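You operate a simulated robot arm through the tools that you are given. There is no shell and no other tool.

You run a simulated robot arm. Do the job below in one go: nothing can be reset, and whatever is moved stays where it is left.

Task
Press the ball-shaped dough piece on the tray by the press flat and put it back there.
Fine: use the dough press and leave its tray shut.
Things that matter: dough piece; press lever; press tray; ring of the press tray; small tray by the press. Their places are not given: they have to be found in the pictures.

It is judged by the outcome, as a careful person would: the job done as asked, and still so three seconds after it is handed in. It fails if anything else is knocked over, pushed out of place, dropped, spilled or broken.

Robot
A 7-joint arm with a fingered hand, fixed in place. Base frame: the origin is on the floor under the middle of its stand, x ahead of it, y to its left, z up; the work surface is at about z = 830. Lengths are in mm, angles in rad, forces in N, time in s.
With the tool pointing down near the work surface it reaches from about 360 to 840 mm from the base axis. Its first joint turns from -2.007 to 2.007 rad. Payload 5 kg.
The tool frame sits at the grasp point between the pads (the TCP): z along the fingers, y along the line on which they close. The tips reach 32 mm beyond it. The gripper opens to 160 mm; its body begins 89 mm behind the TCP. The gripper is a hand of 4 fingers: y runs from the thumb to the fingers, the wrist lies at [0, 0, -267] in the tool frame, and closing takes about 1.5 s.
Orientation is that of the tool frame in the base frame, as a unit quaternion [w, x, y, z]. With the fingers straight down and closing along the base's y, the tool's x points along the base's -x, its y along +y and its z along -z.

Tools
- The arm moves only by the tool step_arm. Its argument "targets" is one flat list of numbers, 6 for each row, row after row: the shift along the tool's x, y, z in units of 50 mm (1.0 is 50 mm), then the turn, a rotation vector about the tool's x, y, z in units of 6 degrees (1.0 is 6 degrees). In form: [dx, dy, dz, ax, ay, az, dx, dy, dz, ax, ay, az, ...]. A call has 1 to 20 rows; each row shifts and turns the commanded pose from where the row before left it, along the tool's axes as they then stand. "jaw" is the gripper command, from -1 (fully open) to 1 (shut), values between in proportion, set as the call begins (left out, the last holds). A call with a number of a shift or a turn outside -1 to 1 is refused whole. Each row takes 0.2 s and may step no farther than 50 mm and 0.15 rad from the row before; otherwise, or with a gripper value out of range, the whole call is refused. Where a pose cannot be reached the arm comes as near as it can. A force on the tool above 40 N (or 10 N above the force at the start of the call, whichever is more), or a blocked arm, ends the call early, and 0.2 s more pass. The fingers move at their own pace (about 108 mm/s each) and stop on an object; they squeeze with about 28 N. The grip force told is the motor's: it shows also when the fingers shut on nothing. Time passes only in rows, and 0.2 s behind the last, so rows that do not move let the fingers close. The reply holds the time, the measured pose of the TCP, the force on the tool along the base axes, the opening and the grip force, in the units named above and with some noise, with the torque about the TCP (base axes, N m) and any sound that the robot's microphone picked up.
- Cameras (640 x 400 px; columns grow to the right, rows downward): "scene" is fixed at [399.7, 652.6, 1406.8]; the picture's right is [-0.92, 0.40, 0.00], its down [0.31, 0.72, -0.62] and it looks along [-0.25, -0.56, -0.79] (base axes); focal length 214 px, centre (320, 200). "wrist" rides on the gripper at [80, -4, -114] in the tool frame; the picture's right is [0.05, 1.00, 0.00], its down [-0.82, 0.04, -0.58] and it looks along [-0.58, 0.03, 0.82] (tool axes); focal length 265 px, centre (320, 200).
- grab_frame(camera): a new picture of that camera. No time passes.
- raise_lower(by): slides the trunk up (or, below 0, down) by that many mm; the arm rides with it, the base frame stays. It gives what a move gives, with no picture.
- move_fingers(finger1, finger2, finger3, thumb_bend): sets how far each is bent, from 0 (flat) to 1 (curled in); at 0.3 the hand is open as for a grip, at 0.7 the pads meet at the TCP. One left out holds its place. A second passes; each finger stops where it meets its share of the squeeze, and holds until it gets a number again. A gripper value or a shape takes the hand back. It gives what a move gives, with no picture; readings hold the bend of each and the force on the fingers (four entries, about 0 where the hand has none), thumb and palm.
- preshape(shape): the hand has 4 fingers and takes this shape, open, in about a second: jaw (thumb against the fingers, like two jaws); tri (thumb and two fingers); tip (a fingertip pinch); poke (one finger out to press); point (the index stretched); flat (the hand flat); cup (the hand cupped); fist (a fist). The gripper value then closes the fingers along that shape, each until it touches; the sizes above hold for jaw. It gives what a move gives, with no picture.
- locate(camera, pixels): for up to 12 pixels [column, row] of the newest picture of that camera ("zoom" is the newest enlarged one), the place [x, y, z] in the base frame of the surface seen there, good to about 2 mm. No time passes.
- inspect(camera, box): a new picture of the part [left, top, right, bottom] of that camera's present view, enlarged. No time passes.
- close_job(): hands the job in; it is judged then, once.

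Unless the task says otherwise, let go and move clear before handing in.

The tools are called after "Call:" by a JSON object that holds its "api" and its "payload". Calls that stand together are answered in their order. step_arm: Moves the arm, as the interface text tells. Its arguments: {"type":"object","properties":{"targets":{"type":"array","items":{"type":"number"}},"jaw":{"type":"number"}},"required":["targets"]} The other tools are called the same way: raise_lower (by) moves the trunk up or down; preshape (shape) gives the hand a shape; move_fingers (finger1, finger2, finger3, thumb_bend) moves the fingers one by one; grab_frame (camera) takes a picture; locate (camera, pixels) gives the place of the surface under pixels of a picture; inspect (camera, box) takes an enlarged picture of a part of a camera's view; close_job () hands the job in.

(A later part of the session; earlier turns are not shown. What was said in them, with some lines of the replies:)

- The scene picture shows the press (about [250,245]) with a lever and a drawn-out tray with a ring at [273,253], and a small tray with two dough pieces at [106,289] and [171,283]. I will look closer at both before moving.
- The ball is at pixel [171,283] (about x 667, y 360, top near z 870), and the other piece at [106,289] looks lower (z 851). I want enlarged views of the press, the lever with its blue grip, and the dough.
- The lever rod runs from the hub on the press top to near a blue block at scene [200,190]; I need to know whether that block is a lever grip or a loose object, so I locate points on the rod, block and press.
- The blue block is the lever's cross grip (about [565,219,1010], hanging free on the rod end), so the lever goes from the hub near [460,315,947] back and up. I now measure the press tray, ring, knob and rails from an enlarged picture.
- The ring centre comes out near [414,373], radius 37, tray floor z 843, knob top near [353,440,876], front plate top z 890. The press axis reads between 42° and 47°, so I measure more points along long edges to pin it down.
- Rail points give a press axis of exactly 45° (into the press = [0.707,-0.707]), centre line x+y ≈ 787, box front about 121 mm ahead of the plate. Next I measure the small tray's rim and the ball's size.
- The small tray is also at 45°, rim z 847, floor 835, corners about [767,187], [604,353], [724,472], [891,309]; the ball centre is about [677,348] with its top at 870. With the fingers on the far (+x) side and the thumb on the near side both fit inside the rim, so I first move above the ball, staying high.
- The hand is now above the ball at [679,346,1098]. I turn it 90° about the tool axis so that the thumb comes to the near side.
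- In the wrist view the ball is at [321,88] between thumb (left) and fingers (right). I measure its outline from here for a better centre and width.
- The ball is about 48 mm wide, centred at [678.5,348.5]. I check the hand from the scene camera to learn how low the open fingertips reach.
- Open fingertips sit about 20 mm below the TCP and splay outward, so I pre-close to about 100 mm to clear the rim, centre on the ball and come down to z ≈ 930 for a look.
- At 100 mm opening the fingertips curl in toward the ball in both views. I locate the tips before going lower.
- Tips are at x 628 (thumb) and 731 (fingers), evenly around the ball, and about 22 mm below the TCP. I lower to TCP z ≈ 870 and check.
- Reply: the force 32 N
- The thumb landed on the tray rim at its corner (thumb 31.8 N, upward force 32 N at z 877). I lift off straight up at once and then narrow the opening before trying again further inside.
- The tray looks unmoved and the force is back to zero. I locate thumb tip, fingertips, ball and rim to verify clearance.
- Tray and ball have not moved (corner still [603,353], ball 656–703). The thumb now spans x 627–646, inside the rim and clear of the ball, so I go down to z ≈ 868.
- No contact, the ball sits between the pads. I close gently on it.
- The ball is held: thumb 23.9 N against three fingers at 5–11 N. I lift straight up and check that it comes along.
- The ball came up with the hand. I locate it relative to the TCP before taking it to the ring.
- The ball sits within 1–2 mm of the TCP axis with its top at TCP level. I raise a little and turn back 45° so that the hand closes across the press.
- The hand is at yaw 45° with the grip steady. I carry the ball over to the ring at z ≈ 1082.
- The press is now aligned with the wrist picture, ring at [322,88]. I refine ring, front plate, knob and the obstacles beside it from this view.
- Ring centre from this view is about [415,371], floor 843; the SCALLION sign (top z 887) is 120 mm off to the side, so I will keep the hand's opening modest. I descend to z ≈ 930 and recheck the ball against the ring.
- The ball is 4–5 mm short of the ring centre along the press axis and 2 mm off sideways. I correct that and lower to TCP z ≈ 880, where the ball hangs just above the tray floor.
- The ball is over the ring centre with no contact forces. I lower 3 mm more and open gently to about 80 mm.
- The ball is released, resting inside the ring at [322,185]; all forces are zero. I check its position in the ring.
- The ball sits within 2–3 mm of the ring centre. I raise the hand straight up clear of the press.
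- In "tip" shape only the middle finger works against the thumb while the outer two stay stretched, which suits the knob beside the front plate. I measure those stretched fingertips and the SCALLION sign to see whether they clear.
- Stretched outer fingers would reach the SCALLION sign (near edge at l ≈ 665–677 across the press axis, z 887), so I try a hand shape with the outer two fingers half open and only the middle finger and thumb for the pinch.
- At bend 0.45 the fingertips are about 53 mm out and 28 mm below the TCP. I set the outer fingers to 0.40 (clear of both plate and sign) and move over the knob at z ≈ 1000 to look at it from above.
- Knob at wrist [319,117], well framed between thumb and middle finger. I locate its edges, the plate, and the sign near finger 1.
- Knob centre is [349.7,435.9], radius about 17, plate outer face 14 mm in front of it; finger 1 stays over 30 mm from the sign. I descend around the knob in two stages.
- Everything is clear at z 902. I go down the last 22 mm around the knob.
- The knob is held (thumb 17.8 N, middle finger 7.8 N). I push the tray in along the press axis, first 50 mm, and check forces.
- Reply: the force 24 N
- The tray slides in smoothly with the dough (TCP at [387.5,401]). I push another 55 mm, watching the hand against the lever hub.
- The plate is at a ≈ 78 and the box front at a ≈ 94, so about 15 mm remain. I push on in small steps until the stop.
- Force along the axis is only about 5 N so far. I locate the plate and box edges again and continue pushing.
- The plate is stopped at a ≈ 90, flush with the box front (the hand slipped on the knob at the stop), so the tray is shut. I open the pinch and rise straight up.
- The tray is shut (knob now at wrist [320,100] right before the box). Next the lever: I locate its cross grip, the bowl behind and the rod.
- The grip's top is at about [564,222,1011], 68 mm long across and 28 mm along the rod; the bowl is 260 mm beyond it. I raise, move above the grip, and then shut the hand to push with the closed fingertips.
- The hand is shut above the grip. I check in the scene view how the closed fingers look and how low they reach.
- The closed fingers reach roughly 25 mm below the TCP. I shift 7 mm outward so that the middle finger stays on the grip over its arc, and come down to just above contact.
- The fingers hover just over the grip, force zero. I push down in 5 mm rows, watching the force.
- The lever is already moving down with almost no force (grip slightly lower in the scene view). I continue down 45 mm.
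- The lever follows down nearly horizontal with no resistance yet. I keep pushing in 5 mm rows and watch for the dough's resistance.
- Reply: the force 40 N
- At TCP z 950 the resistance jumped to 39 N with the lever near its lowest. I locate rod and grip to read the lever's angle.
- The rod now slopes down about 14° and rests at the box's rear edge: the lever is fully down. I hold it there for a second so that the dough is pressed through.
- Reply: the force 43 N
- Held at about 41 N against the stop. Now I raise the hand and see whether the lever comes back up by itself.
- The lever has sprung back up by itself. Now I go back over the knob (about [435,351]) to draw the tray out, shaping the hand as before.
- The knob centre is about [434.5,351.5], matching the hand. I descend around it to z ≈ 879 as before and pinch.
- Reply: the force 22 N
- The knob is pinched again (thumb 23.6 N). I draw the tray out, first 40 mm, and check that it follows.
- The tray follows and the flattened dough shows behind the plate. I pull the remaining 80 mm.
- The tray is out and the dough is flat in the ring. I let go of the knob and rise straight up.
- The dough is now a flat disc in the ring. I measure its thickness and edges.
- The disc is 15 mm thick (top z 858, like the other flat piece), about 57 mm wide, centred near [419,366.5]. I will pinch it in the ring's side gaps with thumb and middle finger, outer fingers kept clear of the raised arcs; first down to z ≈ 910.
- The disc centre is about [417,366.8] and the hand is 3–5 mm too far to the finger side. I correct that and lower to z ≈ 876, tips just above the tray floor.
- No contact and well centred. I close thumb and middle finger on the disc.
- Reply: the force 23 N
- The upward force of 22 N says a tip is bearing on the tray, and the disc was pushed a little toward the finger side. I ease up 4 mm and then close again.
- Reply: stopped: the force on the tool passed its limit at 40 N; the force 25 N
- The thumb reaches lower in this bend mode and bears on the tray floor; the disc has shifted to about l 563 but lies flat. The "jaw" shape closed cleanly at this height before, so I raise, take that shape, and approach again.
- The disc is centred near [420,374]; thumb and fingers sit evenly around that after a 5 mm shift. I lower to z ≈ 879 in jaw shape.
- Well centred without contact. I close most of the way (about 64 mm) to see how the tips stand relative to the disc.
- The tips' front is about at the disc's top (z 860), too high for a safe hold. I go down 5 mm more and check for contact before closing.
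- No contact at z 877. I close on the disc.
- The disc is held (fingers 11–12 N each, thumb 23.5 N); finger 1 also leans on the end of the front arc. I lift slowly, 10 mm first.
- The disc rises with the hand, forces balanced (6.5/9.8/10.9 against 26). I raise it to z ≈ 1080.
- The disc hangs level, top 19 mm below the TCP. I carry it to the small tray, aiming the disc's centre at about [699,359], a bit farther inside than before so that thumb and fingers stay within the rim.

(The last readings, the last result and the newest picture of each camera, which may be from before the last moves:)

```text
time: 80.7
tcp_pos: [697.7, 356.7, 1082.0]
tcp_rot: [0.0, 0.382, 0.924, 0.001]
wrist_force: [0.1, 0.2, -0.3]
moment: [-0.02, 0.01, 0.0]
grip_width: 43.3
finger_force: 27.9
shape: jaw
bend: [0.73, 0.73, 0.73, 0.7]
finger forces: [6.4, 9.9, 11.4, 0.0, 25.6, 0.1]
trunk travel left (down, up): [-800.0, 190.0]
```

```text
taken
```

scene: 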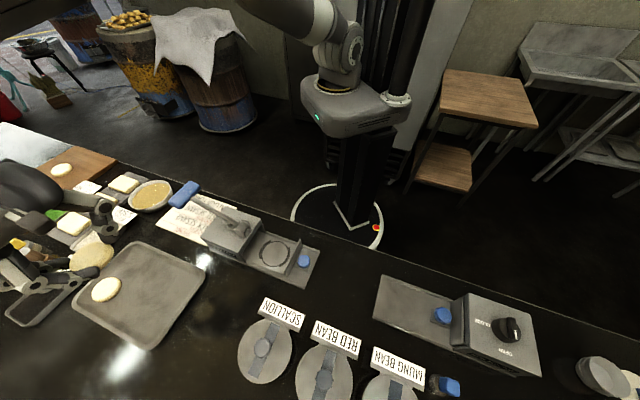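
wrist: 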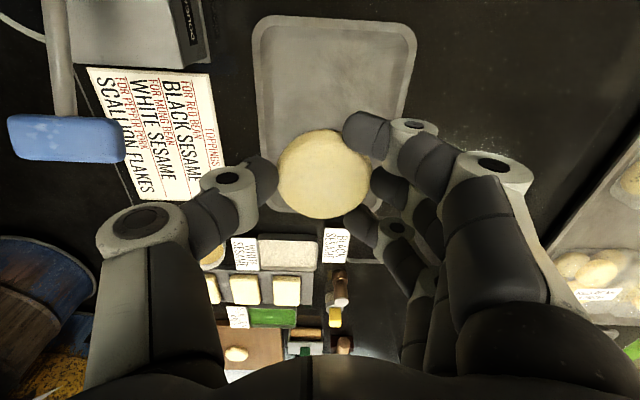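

The disc is over the small tray, grip unchanged. I lower to z ≈ 925 and check clearances to rim and the other piece.

Call:
{"api": "step_arm", "payload": {"targets": [0, 0, 0.5, 0, 0, 0, 0, 0, 0.6, 0, 0, 0, 0, 0, 0.6, 0, 0, 0, 0, 0, 0.6, 0, 0, 0, 0, 0, 0.5, 0, 0, 0, 0, 0, 0.3, 0, 0, 0, 0, 0, 0, 0, 0, 0]}}

Call:
{"api": "grab_frame", "payload": {"camera": "wrist"}}

Call:
{"api": "inspect", "payload": {"camera": "scene", "box": [50, 200, 220, 350]}}

```text
time: 82.3
tcp_pos: [696.4, 356.5, 927.1]
tcp_rot: [0.0, 0.384, 0.923, 0.0]
wrist_force: [0.1, 0.1, -0.4]
moment: [0.04, 0.02, 0.0]
grip_width: 43.4
finger_force: 27.7
shape: jaw
bend: [0.73, 0.73, 0.73, 0.7]
finger forces: [6.3, 9.9, 11.5, 0.1, 25.5, 0.0]
trunk travel left (down, up): [-800.0, 190.0]
```

```text
taken
```

wrist: 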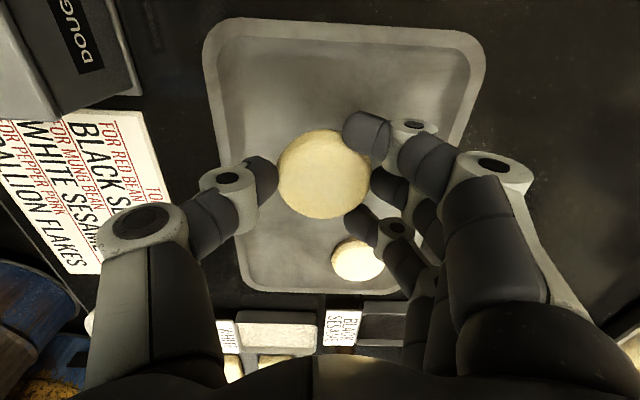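

```text
2.67 times, centred on (135, 275) of scene
```

zoom: 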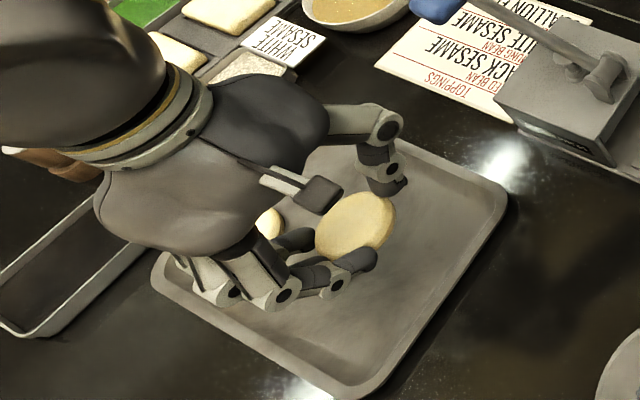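

All clear: the thumb is inside the rim line and the other piece is well away. I lower the disc to just above the tray floor.

Call:
{"api": "step_arm", "payload": {"targets": [0, 0, 0.4, 0, 0, 0, 0, 0, 0.4, 0, 0, 0, 0, 0, 0.2, 0, 0, 0, 0, 0, 0.1, 0, 0, 0, 0, 0, 0, 0, 0, 0]}}

Call:
{"api": "grab_frame", "payload": {"camera": "wrist"}}

Call:
{"api": "inspect", "payload": {"camera": "scene", "box": [70, 220, 210, 330]}}

```text
time: 83.5
tcp_pos: [697.3, 356.1, 873.0]
tcp_rot: [0.0, 0.383, 0.924, 0.001]
wrist_force: [-0.6, -0.9, 0.4]
moment: [-0.01, 0.0, 0.0]
grip_width: 43.4
finger_force: 28.7
shape: jaw
bend: [0.73, 0.73, 0.73, 0.7]
finger forces: [6.4, 9.9, 11.5, 0.0, 25.5, 0.1]
trunk travel left (down, up): [-800.0, 190.0]
```

```text
taken
```

wrist: 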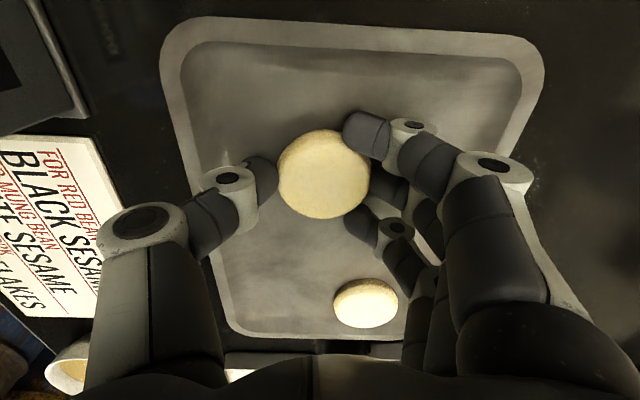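

```text
3.64 times, centred on (140, 275) of scene
```

zoom: 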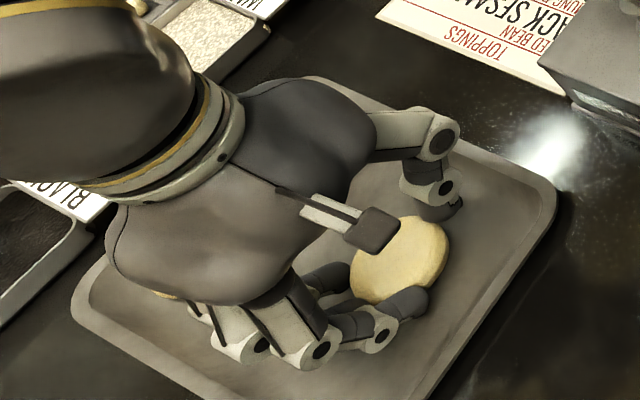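

The disc is about 4 mm over the floor with no contact. I lower 3 mm and open gently.

Call:
{"api": "step_arm", "payload": {"targets": [0, 0, 0.05, 0, 0, 0, 0, 0, 0, 0, 0, 0]}}

Call:
{"api": "step_arm", "payload": {"targets": [0, 0, 0, 0, 0, 0, 0, 0, 0, 0, 0, 0, 0, 0, 0, 0, 0, 0], "jaw": 0.15}}

Call:
{"api": "grab_frame", "payload": {"camera": "wrist"}}

```text
time: 84.1
tcp_pos: [698.0, 356.5, 870.6]
tcp_rot: [0.001, 0.382, 0.924, 0.001]
wrist_force: [-0.2, 0.2, 0.0]
moment: [0.03, -0.04, 0.01]
grip_width: 43.3
finger_force: 28.1
shape: jaw
bend: [0.73, 0.73, 0.73, 0.7]
finger forces: [6.4, 9.8, 11.5, 0.2, 25.5, 0.0]
trunk travel left (down, up): [-800.0, 190.0]
```

```text
time: 84.9
tcp_pos: [698.6, 356.8, 869.5]
tcp_rot: [0.001, 0.382, 0.924, 0.0]
wrist_force: [-0.2, 0.5, 0.6]
moment: [-0.01, 0.04, 0.01]
grip_width: 67.2
finger_force: 0.1
shape: jaw
bend: [0.73, 0.73, 0.73, 0.7]
finger forces: [0.0, 0.0, 0.1, 0.0, 0.0, 0.0]
trunk travel left (down, up): [-800.0, 190.0]
```

```text
taken
```

wrist: 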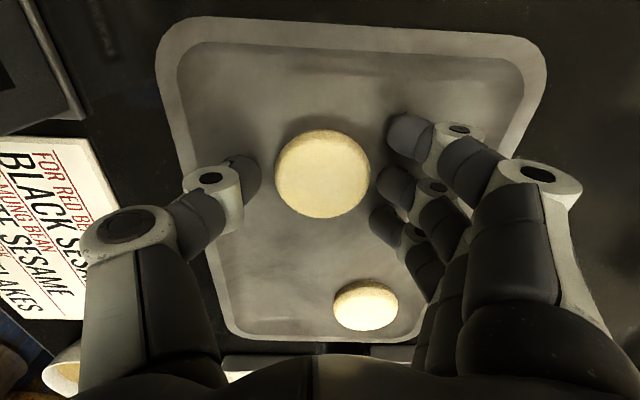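

The disc is free and lies on the tray. I rise straight up and check.

Call:
{"api": "step_arm", "payload": {"targets": [0, 0, -0.2, 0, 0, 0, 0, 0, -0.5, 0, 0, 0, 0, 0, -0.7, 0, 0, 0, 0, 0, -0.8, 0, 0, 0, 0, 0, -0.8, 0, 0, 0, 0, 0, -0.8, 0, 0, 0, 0, 0, -0.4, 0, 0, 0]}}

Call:
{"api": "grab_frame", "payload": {"camera": "wrist"}}

Call:
{"api": "inspect", "payload": {"camera": "wrist", "box": [240, 10, 430, 220]}}

Call:
{"api": "grab_frame", "payload": {"camera": "scene"}}

```text
time: 86.5
tcp_pos: [698.0, 356.6, 1080.5]
tcp_rot: [0.0, 0.383, 0.924, 0.0]
wrist_force: [-0.6, 0.4, 0.4]
moment: [0.04, -0.03, -0.01]
grip_width: 67.6
finger_force: 0.0
shape: jaw
bend: [0.73, 0.73, 0.73, 0.7]
finger forces: [0.0, 0.0, 0.1, 0.0, 0.0, 0.1]
trunk travel left (down, up): [-800.0, 190.0]
```

```text
taken
```

wrist: 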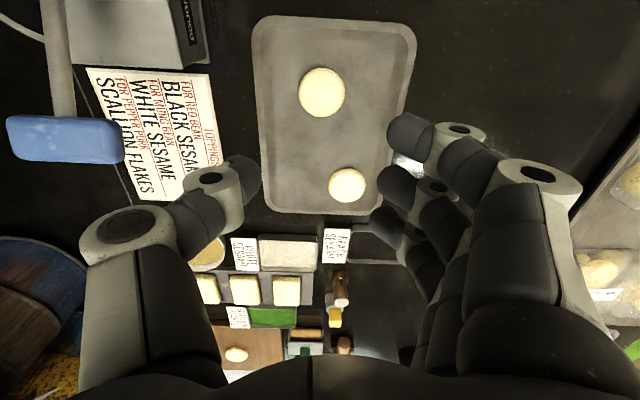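

```text
1.90 times, centred on (335, 115) of wrist
```

zoom: 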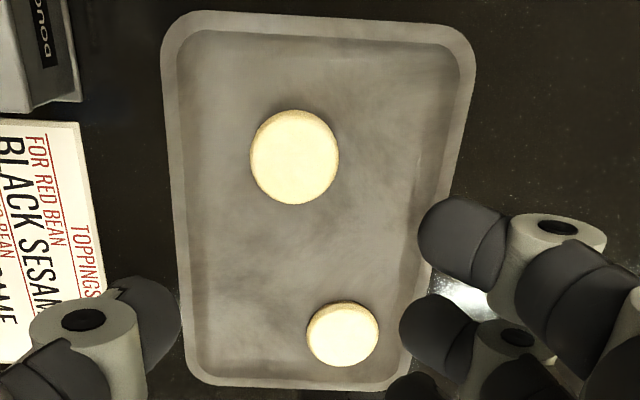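

```text
taken
```

scene: 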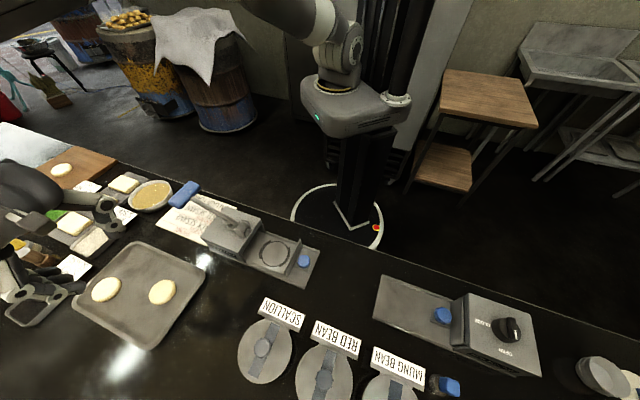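

The flattened piece lies on the small tray at wrist [322,92] next to the other one. Now I go back to the knob to shut the press tray.

Call:
{"api": "locate", "payload": {"camera": "wrist", "pixels": [[322, 92], [300, 92], [344, 93], [348, 185], [258, 30], [410, 40]]}}

Call:
{"api": "step_arm", "payload": {"targets": [0.3, -0.19, -0.2, 0, 0, 0, 0.604, -0.38, 0, 0, 0, 0, 0.604, -0.38, 0, 0, 0, 0, 0.604, -0.38, 0, 0, 0, 0, 0.604, -0.38, 0, 0, 0, 0, 0.604, -0.38, 0, 0, 0, 0, 0.604, -0.38, 0, 0, 0, 0, 0.604, -0.38, 0, 0, 0, 0, 0.604, -0.38, 0, 0, 0, 0, 0.604, -0.38, 0, 0, 0, 0, 0.304, -0.19, 0, 0, 0, 0, 0, 0, 0, 0, 0, 0]}}

Call:
{"api": "move_fingers", "payload": {"finger1": 0.4, "finger2": 0.45, "finger3": 0.4, "thumb_bend": 0.45}}

Call:
{"api": "grab_frame", "payload": {"camera": "wrist"}}

```text
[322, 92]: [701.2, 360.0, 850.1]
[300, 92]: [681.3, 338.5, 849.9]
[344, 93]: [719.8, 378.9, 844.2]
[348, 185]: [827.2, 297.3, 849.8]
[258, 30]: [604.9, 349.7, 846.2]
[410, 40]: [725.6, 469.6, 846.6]
```

```text
time: 89.1
tcp_pos: [349.8, 437.6, 1089.0]
tcp_rot: [0.0, 0.384, 0.923, 0.002]
wrist_force: [-0.2, 0.1, 0.6]
moment: [-0.02, 0.0, 0.01]
grip_width: 67.6
finger_force: 0.0
shape: jaw
bend: [0.73, 0.73, 0.73, 0.7]
finger forces: [0.1, 0.0, 0.1, 0.0, 0.1, 0.0]
trunk travel left (down, up): [-800.0, 190.0]
```

```text
time: 90.1
tcp_pos: [349.7, 438.5, 1089.2]
tcp_rot: [0.0, 0.383, 0.924, 0.001]
wrist_force: [-0.1, -0.6, -0.2]
moment: [0.01, 0.03, 0.03]
grip_width: 120.5
finger_force: 0.1
shape: fingers
bend: [0.4, 0.45, 0.4, 0.45]
finger forces: [0.0, 0.0, 0.0, 0.0, 0.1, 0.0]
trunk travel left (down, up): [-800.0, 190.0]
```

```text
taken
```

wrist: 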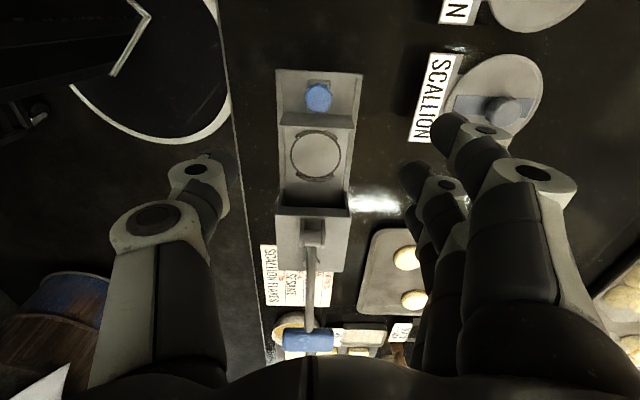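

The dough lies flat at 15 mm thickness (z 850), same as the reference piece. I descend over the knob at wrist [318,97].

Call:
{"api": "step_arm", "payload": {"targets": [0, 0, 0.6, 0, 0, 0, 0, 0, 0.6, 0, 0, 0, 0, 0, 0.6, 0, 0, 0, 0, 0, 0.6, 0, 0, 0, 0, 0, 0.6, 0, 0, 0, 0, 0, 0.6, 0, 0, 0, 0, 0, 0.2, 0, 0, 0, 0, 0, 0, 0, 0, 0]}}

Call:
{"api": "grab_frame", "payload": {"camera": "wrist"}}

Call:
{"api": "locate", "payload": {"camera": "wrist", "pixels": [[319, 167], [297, 168], [342, 168], [319, 148], [319, 190], [230, 180], [415, 180], [320, 225]]}}

```text
time: 91.9
tcp_pos: [350.1, 436.7, 900.5]
tcp_rot: [0.0, 0.382, 0.924, 0.001]
wrist_force: [0.0, -0.6, -0.2]
moment: [0.01, -0.03, 0.0]
grip_width: 120.8
finger_force: 0.0
shape: fingers
bend: [0.4, 0.45, 0.4, 0.45]
finger forces: [0.0, 0.0, 0.0, 0.1, 0.0, 0.0]
trunk travel left (down, up): [-800.0, 190.0]
```

```text
taken
```

wrist: 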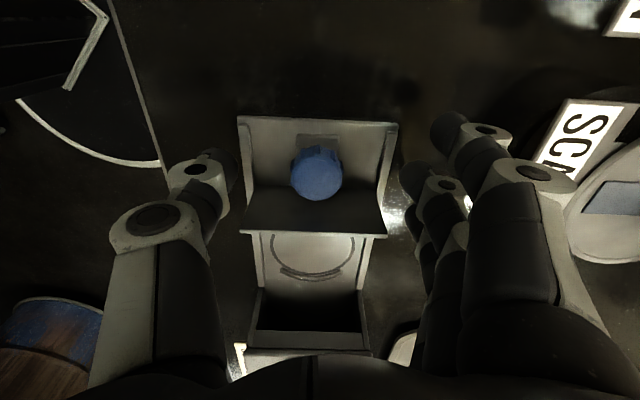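

```text
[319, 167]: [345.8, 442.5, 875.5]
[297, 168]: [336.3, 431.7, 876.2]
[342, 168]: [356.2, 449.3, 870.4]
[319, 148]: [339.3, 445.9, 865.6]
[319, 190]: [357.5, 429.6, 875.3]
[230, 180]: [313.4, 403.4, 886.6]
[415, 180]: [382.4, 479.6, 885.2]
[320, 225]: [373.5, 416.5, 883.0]
```

The knob is well centred. I go down the last 23 mm and pinch it.

Call:
{"api": "step_arm", "payload": {"targets": [0, -0.02, 0.24, 0, 0, 0, 0, 0, 0.2, 0, 0, 0, 0, 0, 0, 0, 0, 0]}}

Call:
{"api": "move_fingers", "payload": {"finger2": 0.72, "thumb_bend": 0.72}}

Call:
{"api": "grab_frame", "payload": {"camera": "wrist"}}

```text
time: 92.7
tcp_pos: [349.3, 436.3, 878.3]
tcp_rot: [0.001, 0.383, 0.924, 0.001]
wrist_force: [0.1, -0.2, 0.3]
moment: [0.02, 0.0, 0.0]
grip_width: 120.6
finger_force: 0.0
shape: fingers
bend: [0.4, 0.45, 0.4, 0.45]
finger forces: [0.1, 0.0, 0.1, 0.0, 0.0, 0.0]
trunk travel left (down, up): [-800.0, 190.0]
```

```text
time: 93.7
tcp_pos: [348.7, 435.7, 877.3]
tcp_rot: [0.0, 0.383, 0.924, 0.0]
wrist_force: [-6.1, -5.3, -13.8]
moment: [-0.07, 0.09, -0.03]
grip_width: 84.9
finger_force: 12.4
shape: fingers
bend: [0.4, 0.64, 0.4, 0.66]
finger forces: [0.0, 7.7, 0.1, 0.0, 16.7, 0.1]
trunk travel left (down, up): [-800.0, 190.0]
```

```text
taken
```

wrist: 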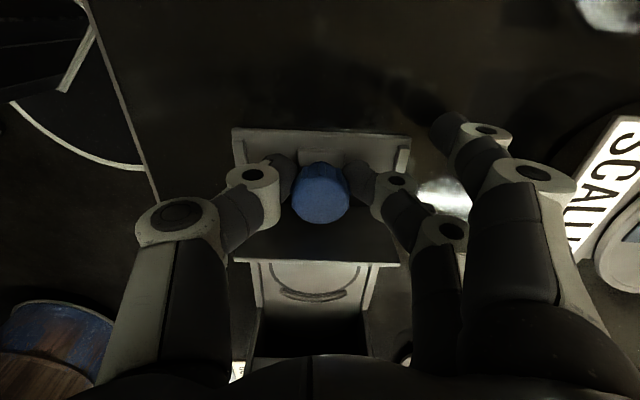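

The knob is held as before. I push the tray in by 105 mm, leaving the last bit for small steps.

Call:
{"api": "step_arm", "payload": {"targets": [-0.1, -0.03, 0, 0, 0, 0, -0.2, 0, 0, 0, 0, 0, -0.2, 0, 0, 0, 0, 0, -0.2, 0, 0, 0, 0, 0, -0.2, 0, 0, 0, 0, 0, -0.2, 0, 0, 0, 0, 0, -0.2, 0, 0, 0, 0, 0, -0.2, 0, 0, 0, 0, 0, -0.2, 0, 0, 0, 0, 0, -0.2, 0, 0, 0, 0, 0, -0.2, 0, 0, 0, 0, 0, 0, 0, 0, 0, 0, 0]}}

Call:
{"api": "grab_frame", "payload": {"camera": "wrist"}}

Call:
{"api": "locate", "payload": {"camera": "wrist", "pixels": [[320, 258], [260, 257], [380, 259], [260, 308], [380, 308], [320, 280]]}}

```text
time: 96.3
tcp_pos: [422.2, 357.7, 877.6]
tcp_rot: [0.001, 0.384, 0.924, 0.001]
wrist_force: [-0.5, -0.8, -10.1]
moment: [0.05, -0.04, 0.01]
grip_width: 84.1
finger_force: 10.2
shape: fingers
bend: [0.4, 0.64, 0.4, 0.67]
finger forces: [0.1, 8.7, 0.0, 0.0, 12.6, 0.0]
trunk travel left (down, up): [-800.0, 190.0]
```

```text
taken
```

wrist: 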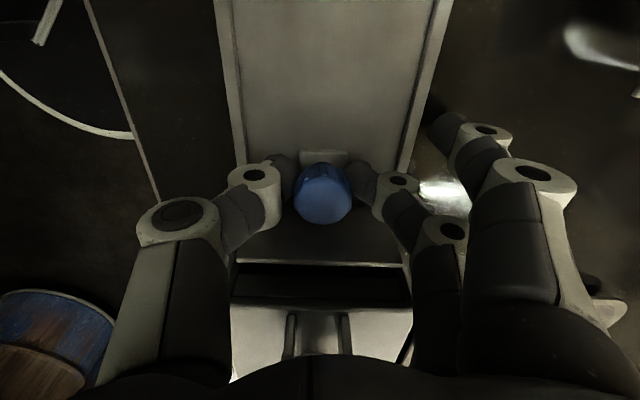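

```text
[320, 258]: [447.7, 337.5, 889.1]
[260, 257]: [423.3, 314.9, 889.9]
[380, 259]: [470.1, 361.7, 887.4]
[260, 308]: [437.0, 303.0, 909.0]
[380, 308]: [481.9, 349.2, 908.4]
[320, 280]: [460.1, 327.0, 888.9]
```

About 12 mm remain. I push in small steps to the stop.

Call:
{"api": "step_arm", "payload": {"targets": [-0.08, 0, 0, 0, 0, 0, -0.06, 0, 0, 0, 0, 0, -0.06, 0, 0, 0, 0, 0, -0.05, 0, 0, 0, 0, 0, -0.04, 0, 0, 0, 0, 0, -0.04, 0, 0, 0, 0, 0, 0, 0, 0, 0, 0, 0]}}

Call:
{"api": "grab_frame", "payload": {"camera": "wrist"}}

Call:
{"api": "locate", "payload": {"camera": "wrist", "pixels": [[320, 252], [260, 251], [380, 253], [260, 290], [380, 290], [320, 270]]}}

```text
time: 97.9
tcp_pos: [431.0, 351.2, 877.1]
tcp_rot: [-0.001, 0.382, 0.924, 0.001]
wrist_force: [-11.3, 9.8, -11.9]
moment: [0.24, 0.16, -0.03]
grip_width: 83.8
finger_force: 12.2
shape: fingers
bend: [0.4, 0.64, 0.4, 0.67]
finger forces: [0.0, 10.2, 0.1, 0.1, 14.9, 0.0]
trunk travel left (down, up): [-800.0, 190.0]
```

```text
taken
```

wrist: 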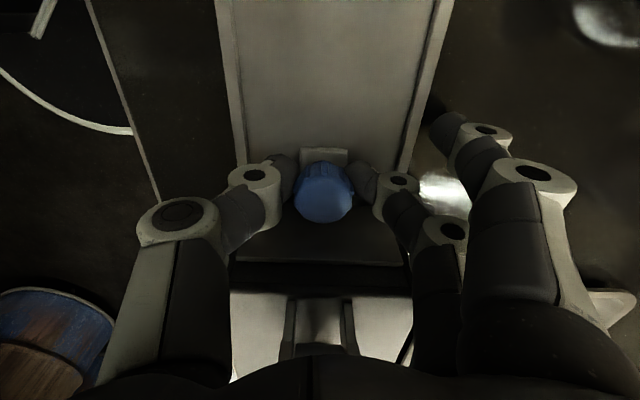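

```text
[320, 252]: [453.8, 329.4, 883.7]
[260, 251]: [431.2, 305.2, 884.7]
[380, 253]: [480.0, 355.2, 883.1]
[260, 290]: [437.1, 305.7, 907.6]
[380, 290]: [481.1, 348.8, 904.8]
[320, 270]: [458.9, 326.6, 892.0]
```

Call:
{"api": "step_arm", "payload": {"targets": [-0.04, 0, 0, 0, 0, 0, -0.03, 0, 0, 0, 0, 0, 0, 0, 0, 0, 0, 0]}}

Call:
{"api": "grab_frame", "payload": {"camera": "wrist"}}

Call:
{"api": "locate", "payload": {"camera": "wrist", "pixels": [[320, 258], [320, 261], [260, 258], [380, 260], [320, 266], [320, 275], [320, 285], [320, 160], [320, 190]]}}

```text
time: 98.7
tcp_pos: [433.5, 349.4, 876.2]
tcp_rot: [0.0, 0.382, 0.924, 0.0]
wrist_force: [-21.7, 15.4, -12.0]
moment: [0.2, 0.39, 0.08]
grip_width: 84.0
finger_force: 14.7
shape: fingers
bend: [0.4, 0.63, 0.4, 0.67]
finger forces: [0.1, 11.6, 1.4, 0.1, 16.6, 0.0]
trunk travel left (down, up): [-800.0, 190.0]
```

```text
taken
```

wrist: 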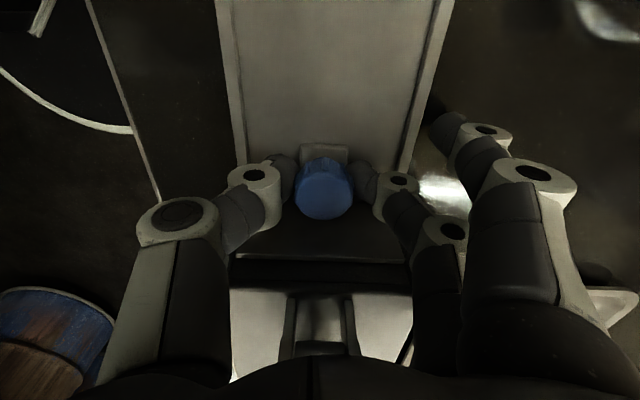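

```text
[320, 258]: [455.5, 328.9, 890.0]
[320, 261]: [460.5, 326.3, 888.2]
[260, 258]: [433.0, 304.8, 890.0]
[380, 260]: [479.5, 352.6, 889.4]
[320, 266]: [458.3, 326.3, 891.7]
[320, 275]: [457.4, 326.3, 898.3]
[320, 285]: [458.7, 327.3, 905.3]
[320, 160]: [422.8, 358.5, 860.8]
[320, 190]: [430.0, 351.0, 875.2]
```

The plate is at a ≈ 89.5 against the box front with 26 N on the stop: the tray is shut. I ease the push, let go of the knob, back off slightly and rise.

Call:
{"api": "step_arm", "payload": {"targets": [0.05, 0, 0, 0, 0, 0, 0, 0, 0, 0, 0, 0]}}

Call:
{"api": "move_fingers", "payload": {"finger2": 0.45, "thumb_bend": 0.45}}

Call:
{"api": "step_arm", "payload": {"targets": [0, 0, -0.2, 0, 0, 0, 0, 0, -0.5, 0, 0, 0, 0, 0, -0.8, 0, 0, 0, 0, 0, -0.8, 0, 0, 0, 0, 0, -0.8, 0, 0, 0, 0, 0, -0.8, 0, 0, 0]}}

Call:
{"api": "grab_frame", "payload": {"camera": "wrist"}}

Call:
{"api": "grab_frame", "payload": {"camera": "scene"}}

```text
time: 99.3
tcp_pos: [435.7, 345.5, 876.9]
tcp_rot: [0.0, 0.384, 0.923, 0.001]
wrist_force: [-0.9, -4.4, -11.0]
moment: [-0.16, 0.13, 0.04]
grip_width: 83.9
finger_force: 12.3
shape: fingers
bend: [0.4, 0.63, 0.4, 0.67]
finger forces: [0.0, 9.7, 1.6, 0.0, 13.9, 0.1]
trunk travel left (down, up): [-800.0, 190.0]
```

```text
time: 100.3
tcp_pos: [435.0, 347.0, 877.2]
tcp_rot: [0.001, 0.383, 0.924, 0.002]
wrist_force: [0.1, -0.1, 0.1]
moment: [0.01, -0.03, -0.01]
grip_width: 120.5
finger_force: 0.3
shape: fingers
bend: [0.4, 0.45, 0.4, 0.45]
finger forces: [0.0, 0.0, 1.3, 0.0, 0.0, 0.0]
trunk travel left (down, up): [-800.0, 190.0]
```

```text
time: 101.7
tcp_pos: [434.5, 345.8, 1071.1]
tcp_rot: [0.0, 0.383, 0.924, 0.001]
wrist_force: [-0.1, 0.2, 0.1]
moment: [0.03, -0.01, -0.04]
grip_width: 121.0
finger_force: 0.1
shape: fingers
bend: [0.4, 0.45, 0.4, 0.45]
finger forces: [0.0, 0.0, 0.0, 0.0, 0.0, 0.0]
trunk travel left (down, up): [-800.0, 190.0]
```

```text
taken
```

wrist: 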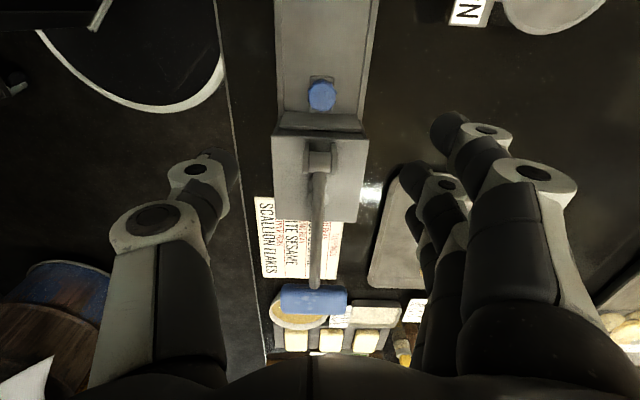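

```text
taken
```

scene: 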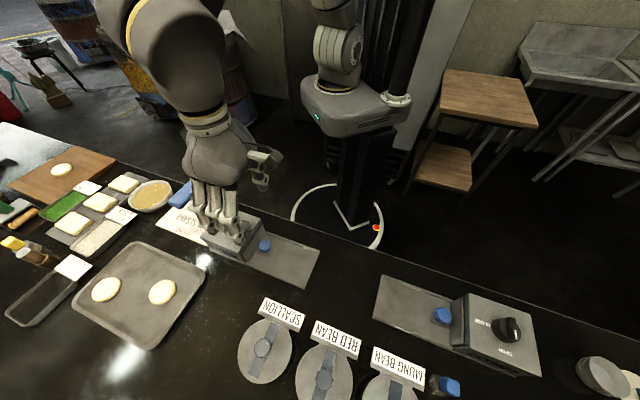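

The tray stays shut and both flat pieces lie on the small tray. I raise the hand well clear and take a last close look.

Call:
{"api": "step_arm", "payload": {"targets": [0, 0, -0.6, 0, 0, 0, 0, 0, -0.6, 0, 0, 0, 0, 0, -0.6, 0, 0, 0, 0, 0, -0.6, 0, 0, 0, 0, 0, 0, 0, 0, 0]}}

Call:
{"api": "inspect", "payload": {"camera": "scene", "box": [60, 180, 340, 350]}}

Call:
{"api": "grab_frame", "payload": {"camera": "scene"}}

Call:
{"api": "locate", "payload": {"camera": "scene", "pixels": [[162, 292], [106, 289], [264, 245], [254, 241], [244, 248], [185, 193], [281, 314], [140, 245], [200, 270], [441, 315]]}}

```text
time: 102.9
tcp_pos: [433.6, 347.7, 1194.5]
tcp_rot: [0.002, 0.382, 0.924, 0.001]
wrist_force: [0.4, 0.7, 0.7]
moment: [0.02, 0.01, -0.01]
grip_width: 120.7
finger_force: 0.0
shape: fingers
bend: [0.4, 0.45, 0.4, 0.45]
finger forces: [0.1, 0.0, 0.0, 0.0, 0.0, 0.1]
trunk travel left (down, up): [-800.0, 190.0]
```

```text
2.29 times, centred on (200, 265) of scene
```

zoom: 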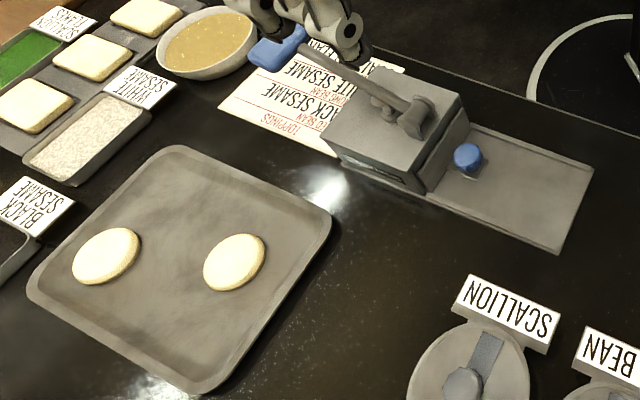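

```text
taken
```

scene: 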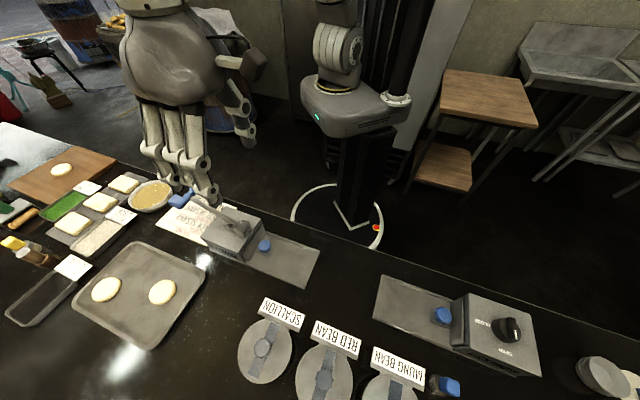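

```text
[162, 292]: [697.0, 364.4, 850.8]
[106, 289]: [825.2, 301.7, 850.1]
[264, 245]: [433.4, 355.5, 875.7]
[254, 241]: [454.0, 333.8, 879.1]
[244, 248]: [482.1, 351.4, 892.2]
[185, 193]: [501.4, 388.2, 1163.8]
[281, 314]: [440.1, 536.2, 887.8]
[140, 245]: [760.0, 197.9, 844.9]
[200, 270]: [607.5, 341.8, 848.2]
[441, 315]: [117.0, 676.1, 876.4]
```

The pressed piece lies flat on the small tray (pixel [162,292], z 851, same as its neighbour), the press tray is shut with its plate against the box, the lever is up, and nothing else has moved. The hand is clear, so I hand the job in.

Call:
{"api": "close_job", "payload": {}}

```text
The job is handed in.
```

The ball-shaped dough piece is pressed flat and back on the small tray by the press. The press tray is shut.

- **Dough:** it is now about 15 mm thick, the same as the flat piece beside it. It lies about 25 mm further inside the tray than before, so the thumb would clear the rim.
- **Press:** I pushed the lever down to its stop for about a second, and it sprang back up by itself. At the end the tray was pushed in until it stopped against the press.
- **Contacts on the way:** on the first approach the thumb touched the small tray's rim with about 32 N. While gripping the flattened piece, the thumb pressed on the press tray; a force stop at 40 N was reached once and I backed off. Some fingers also leaned on the ring's raised edge. In the pictures the trays and the other things I checked are where they were.

The hand was open and well above the press when I handed the job in.
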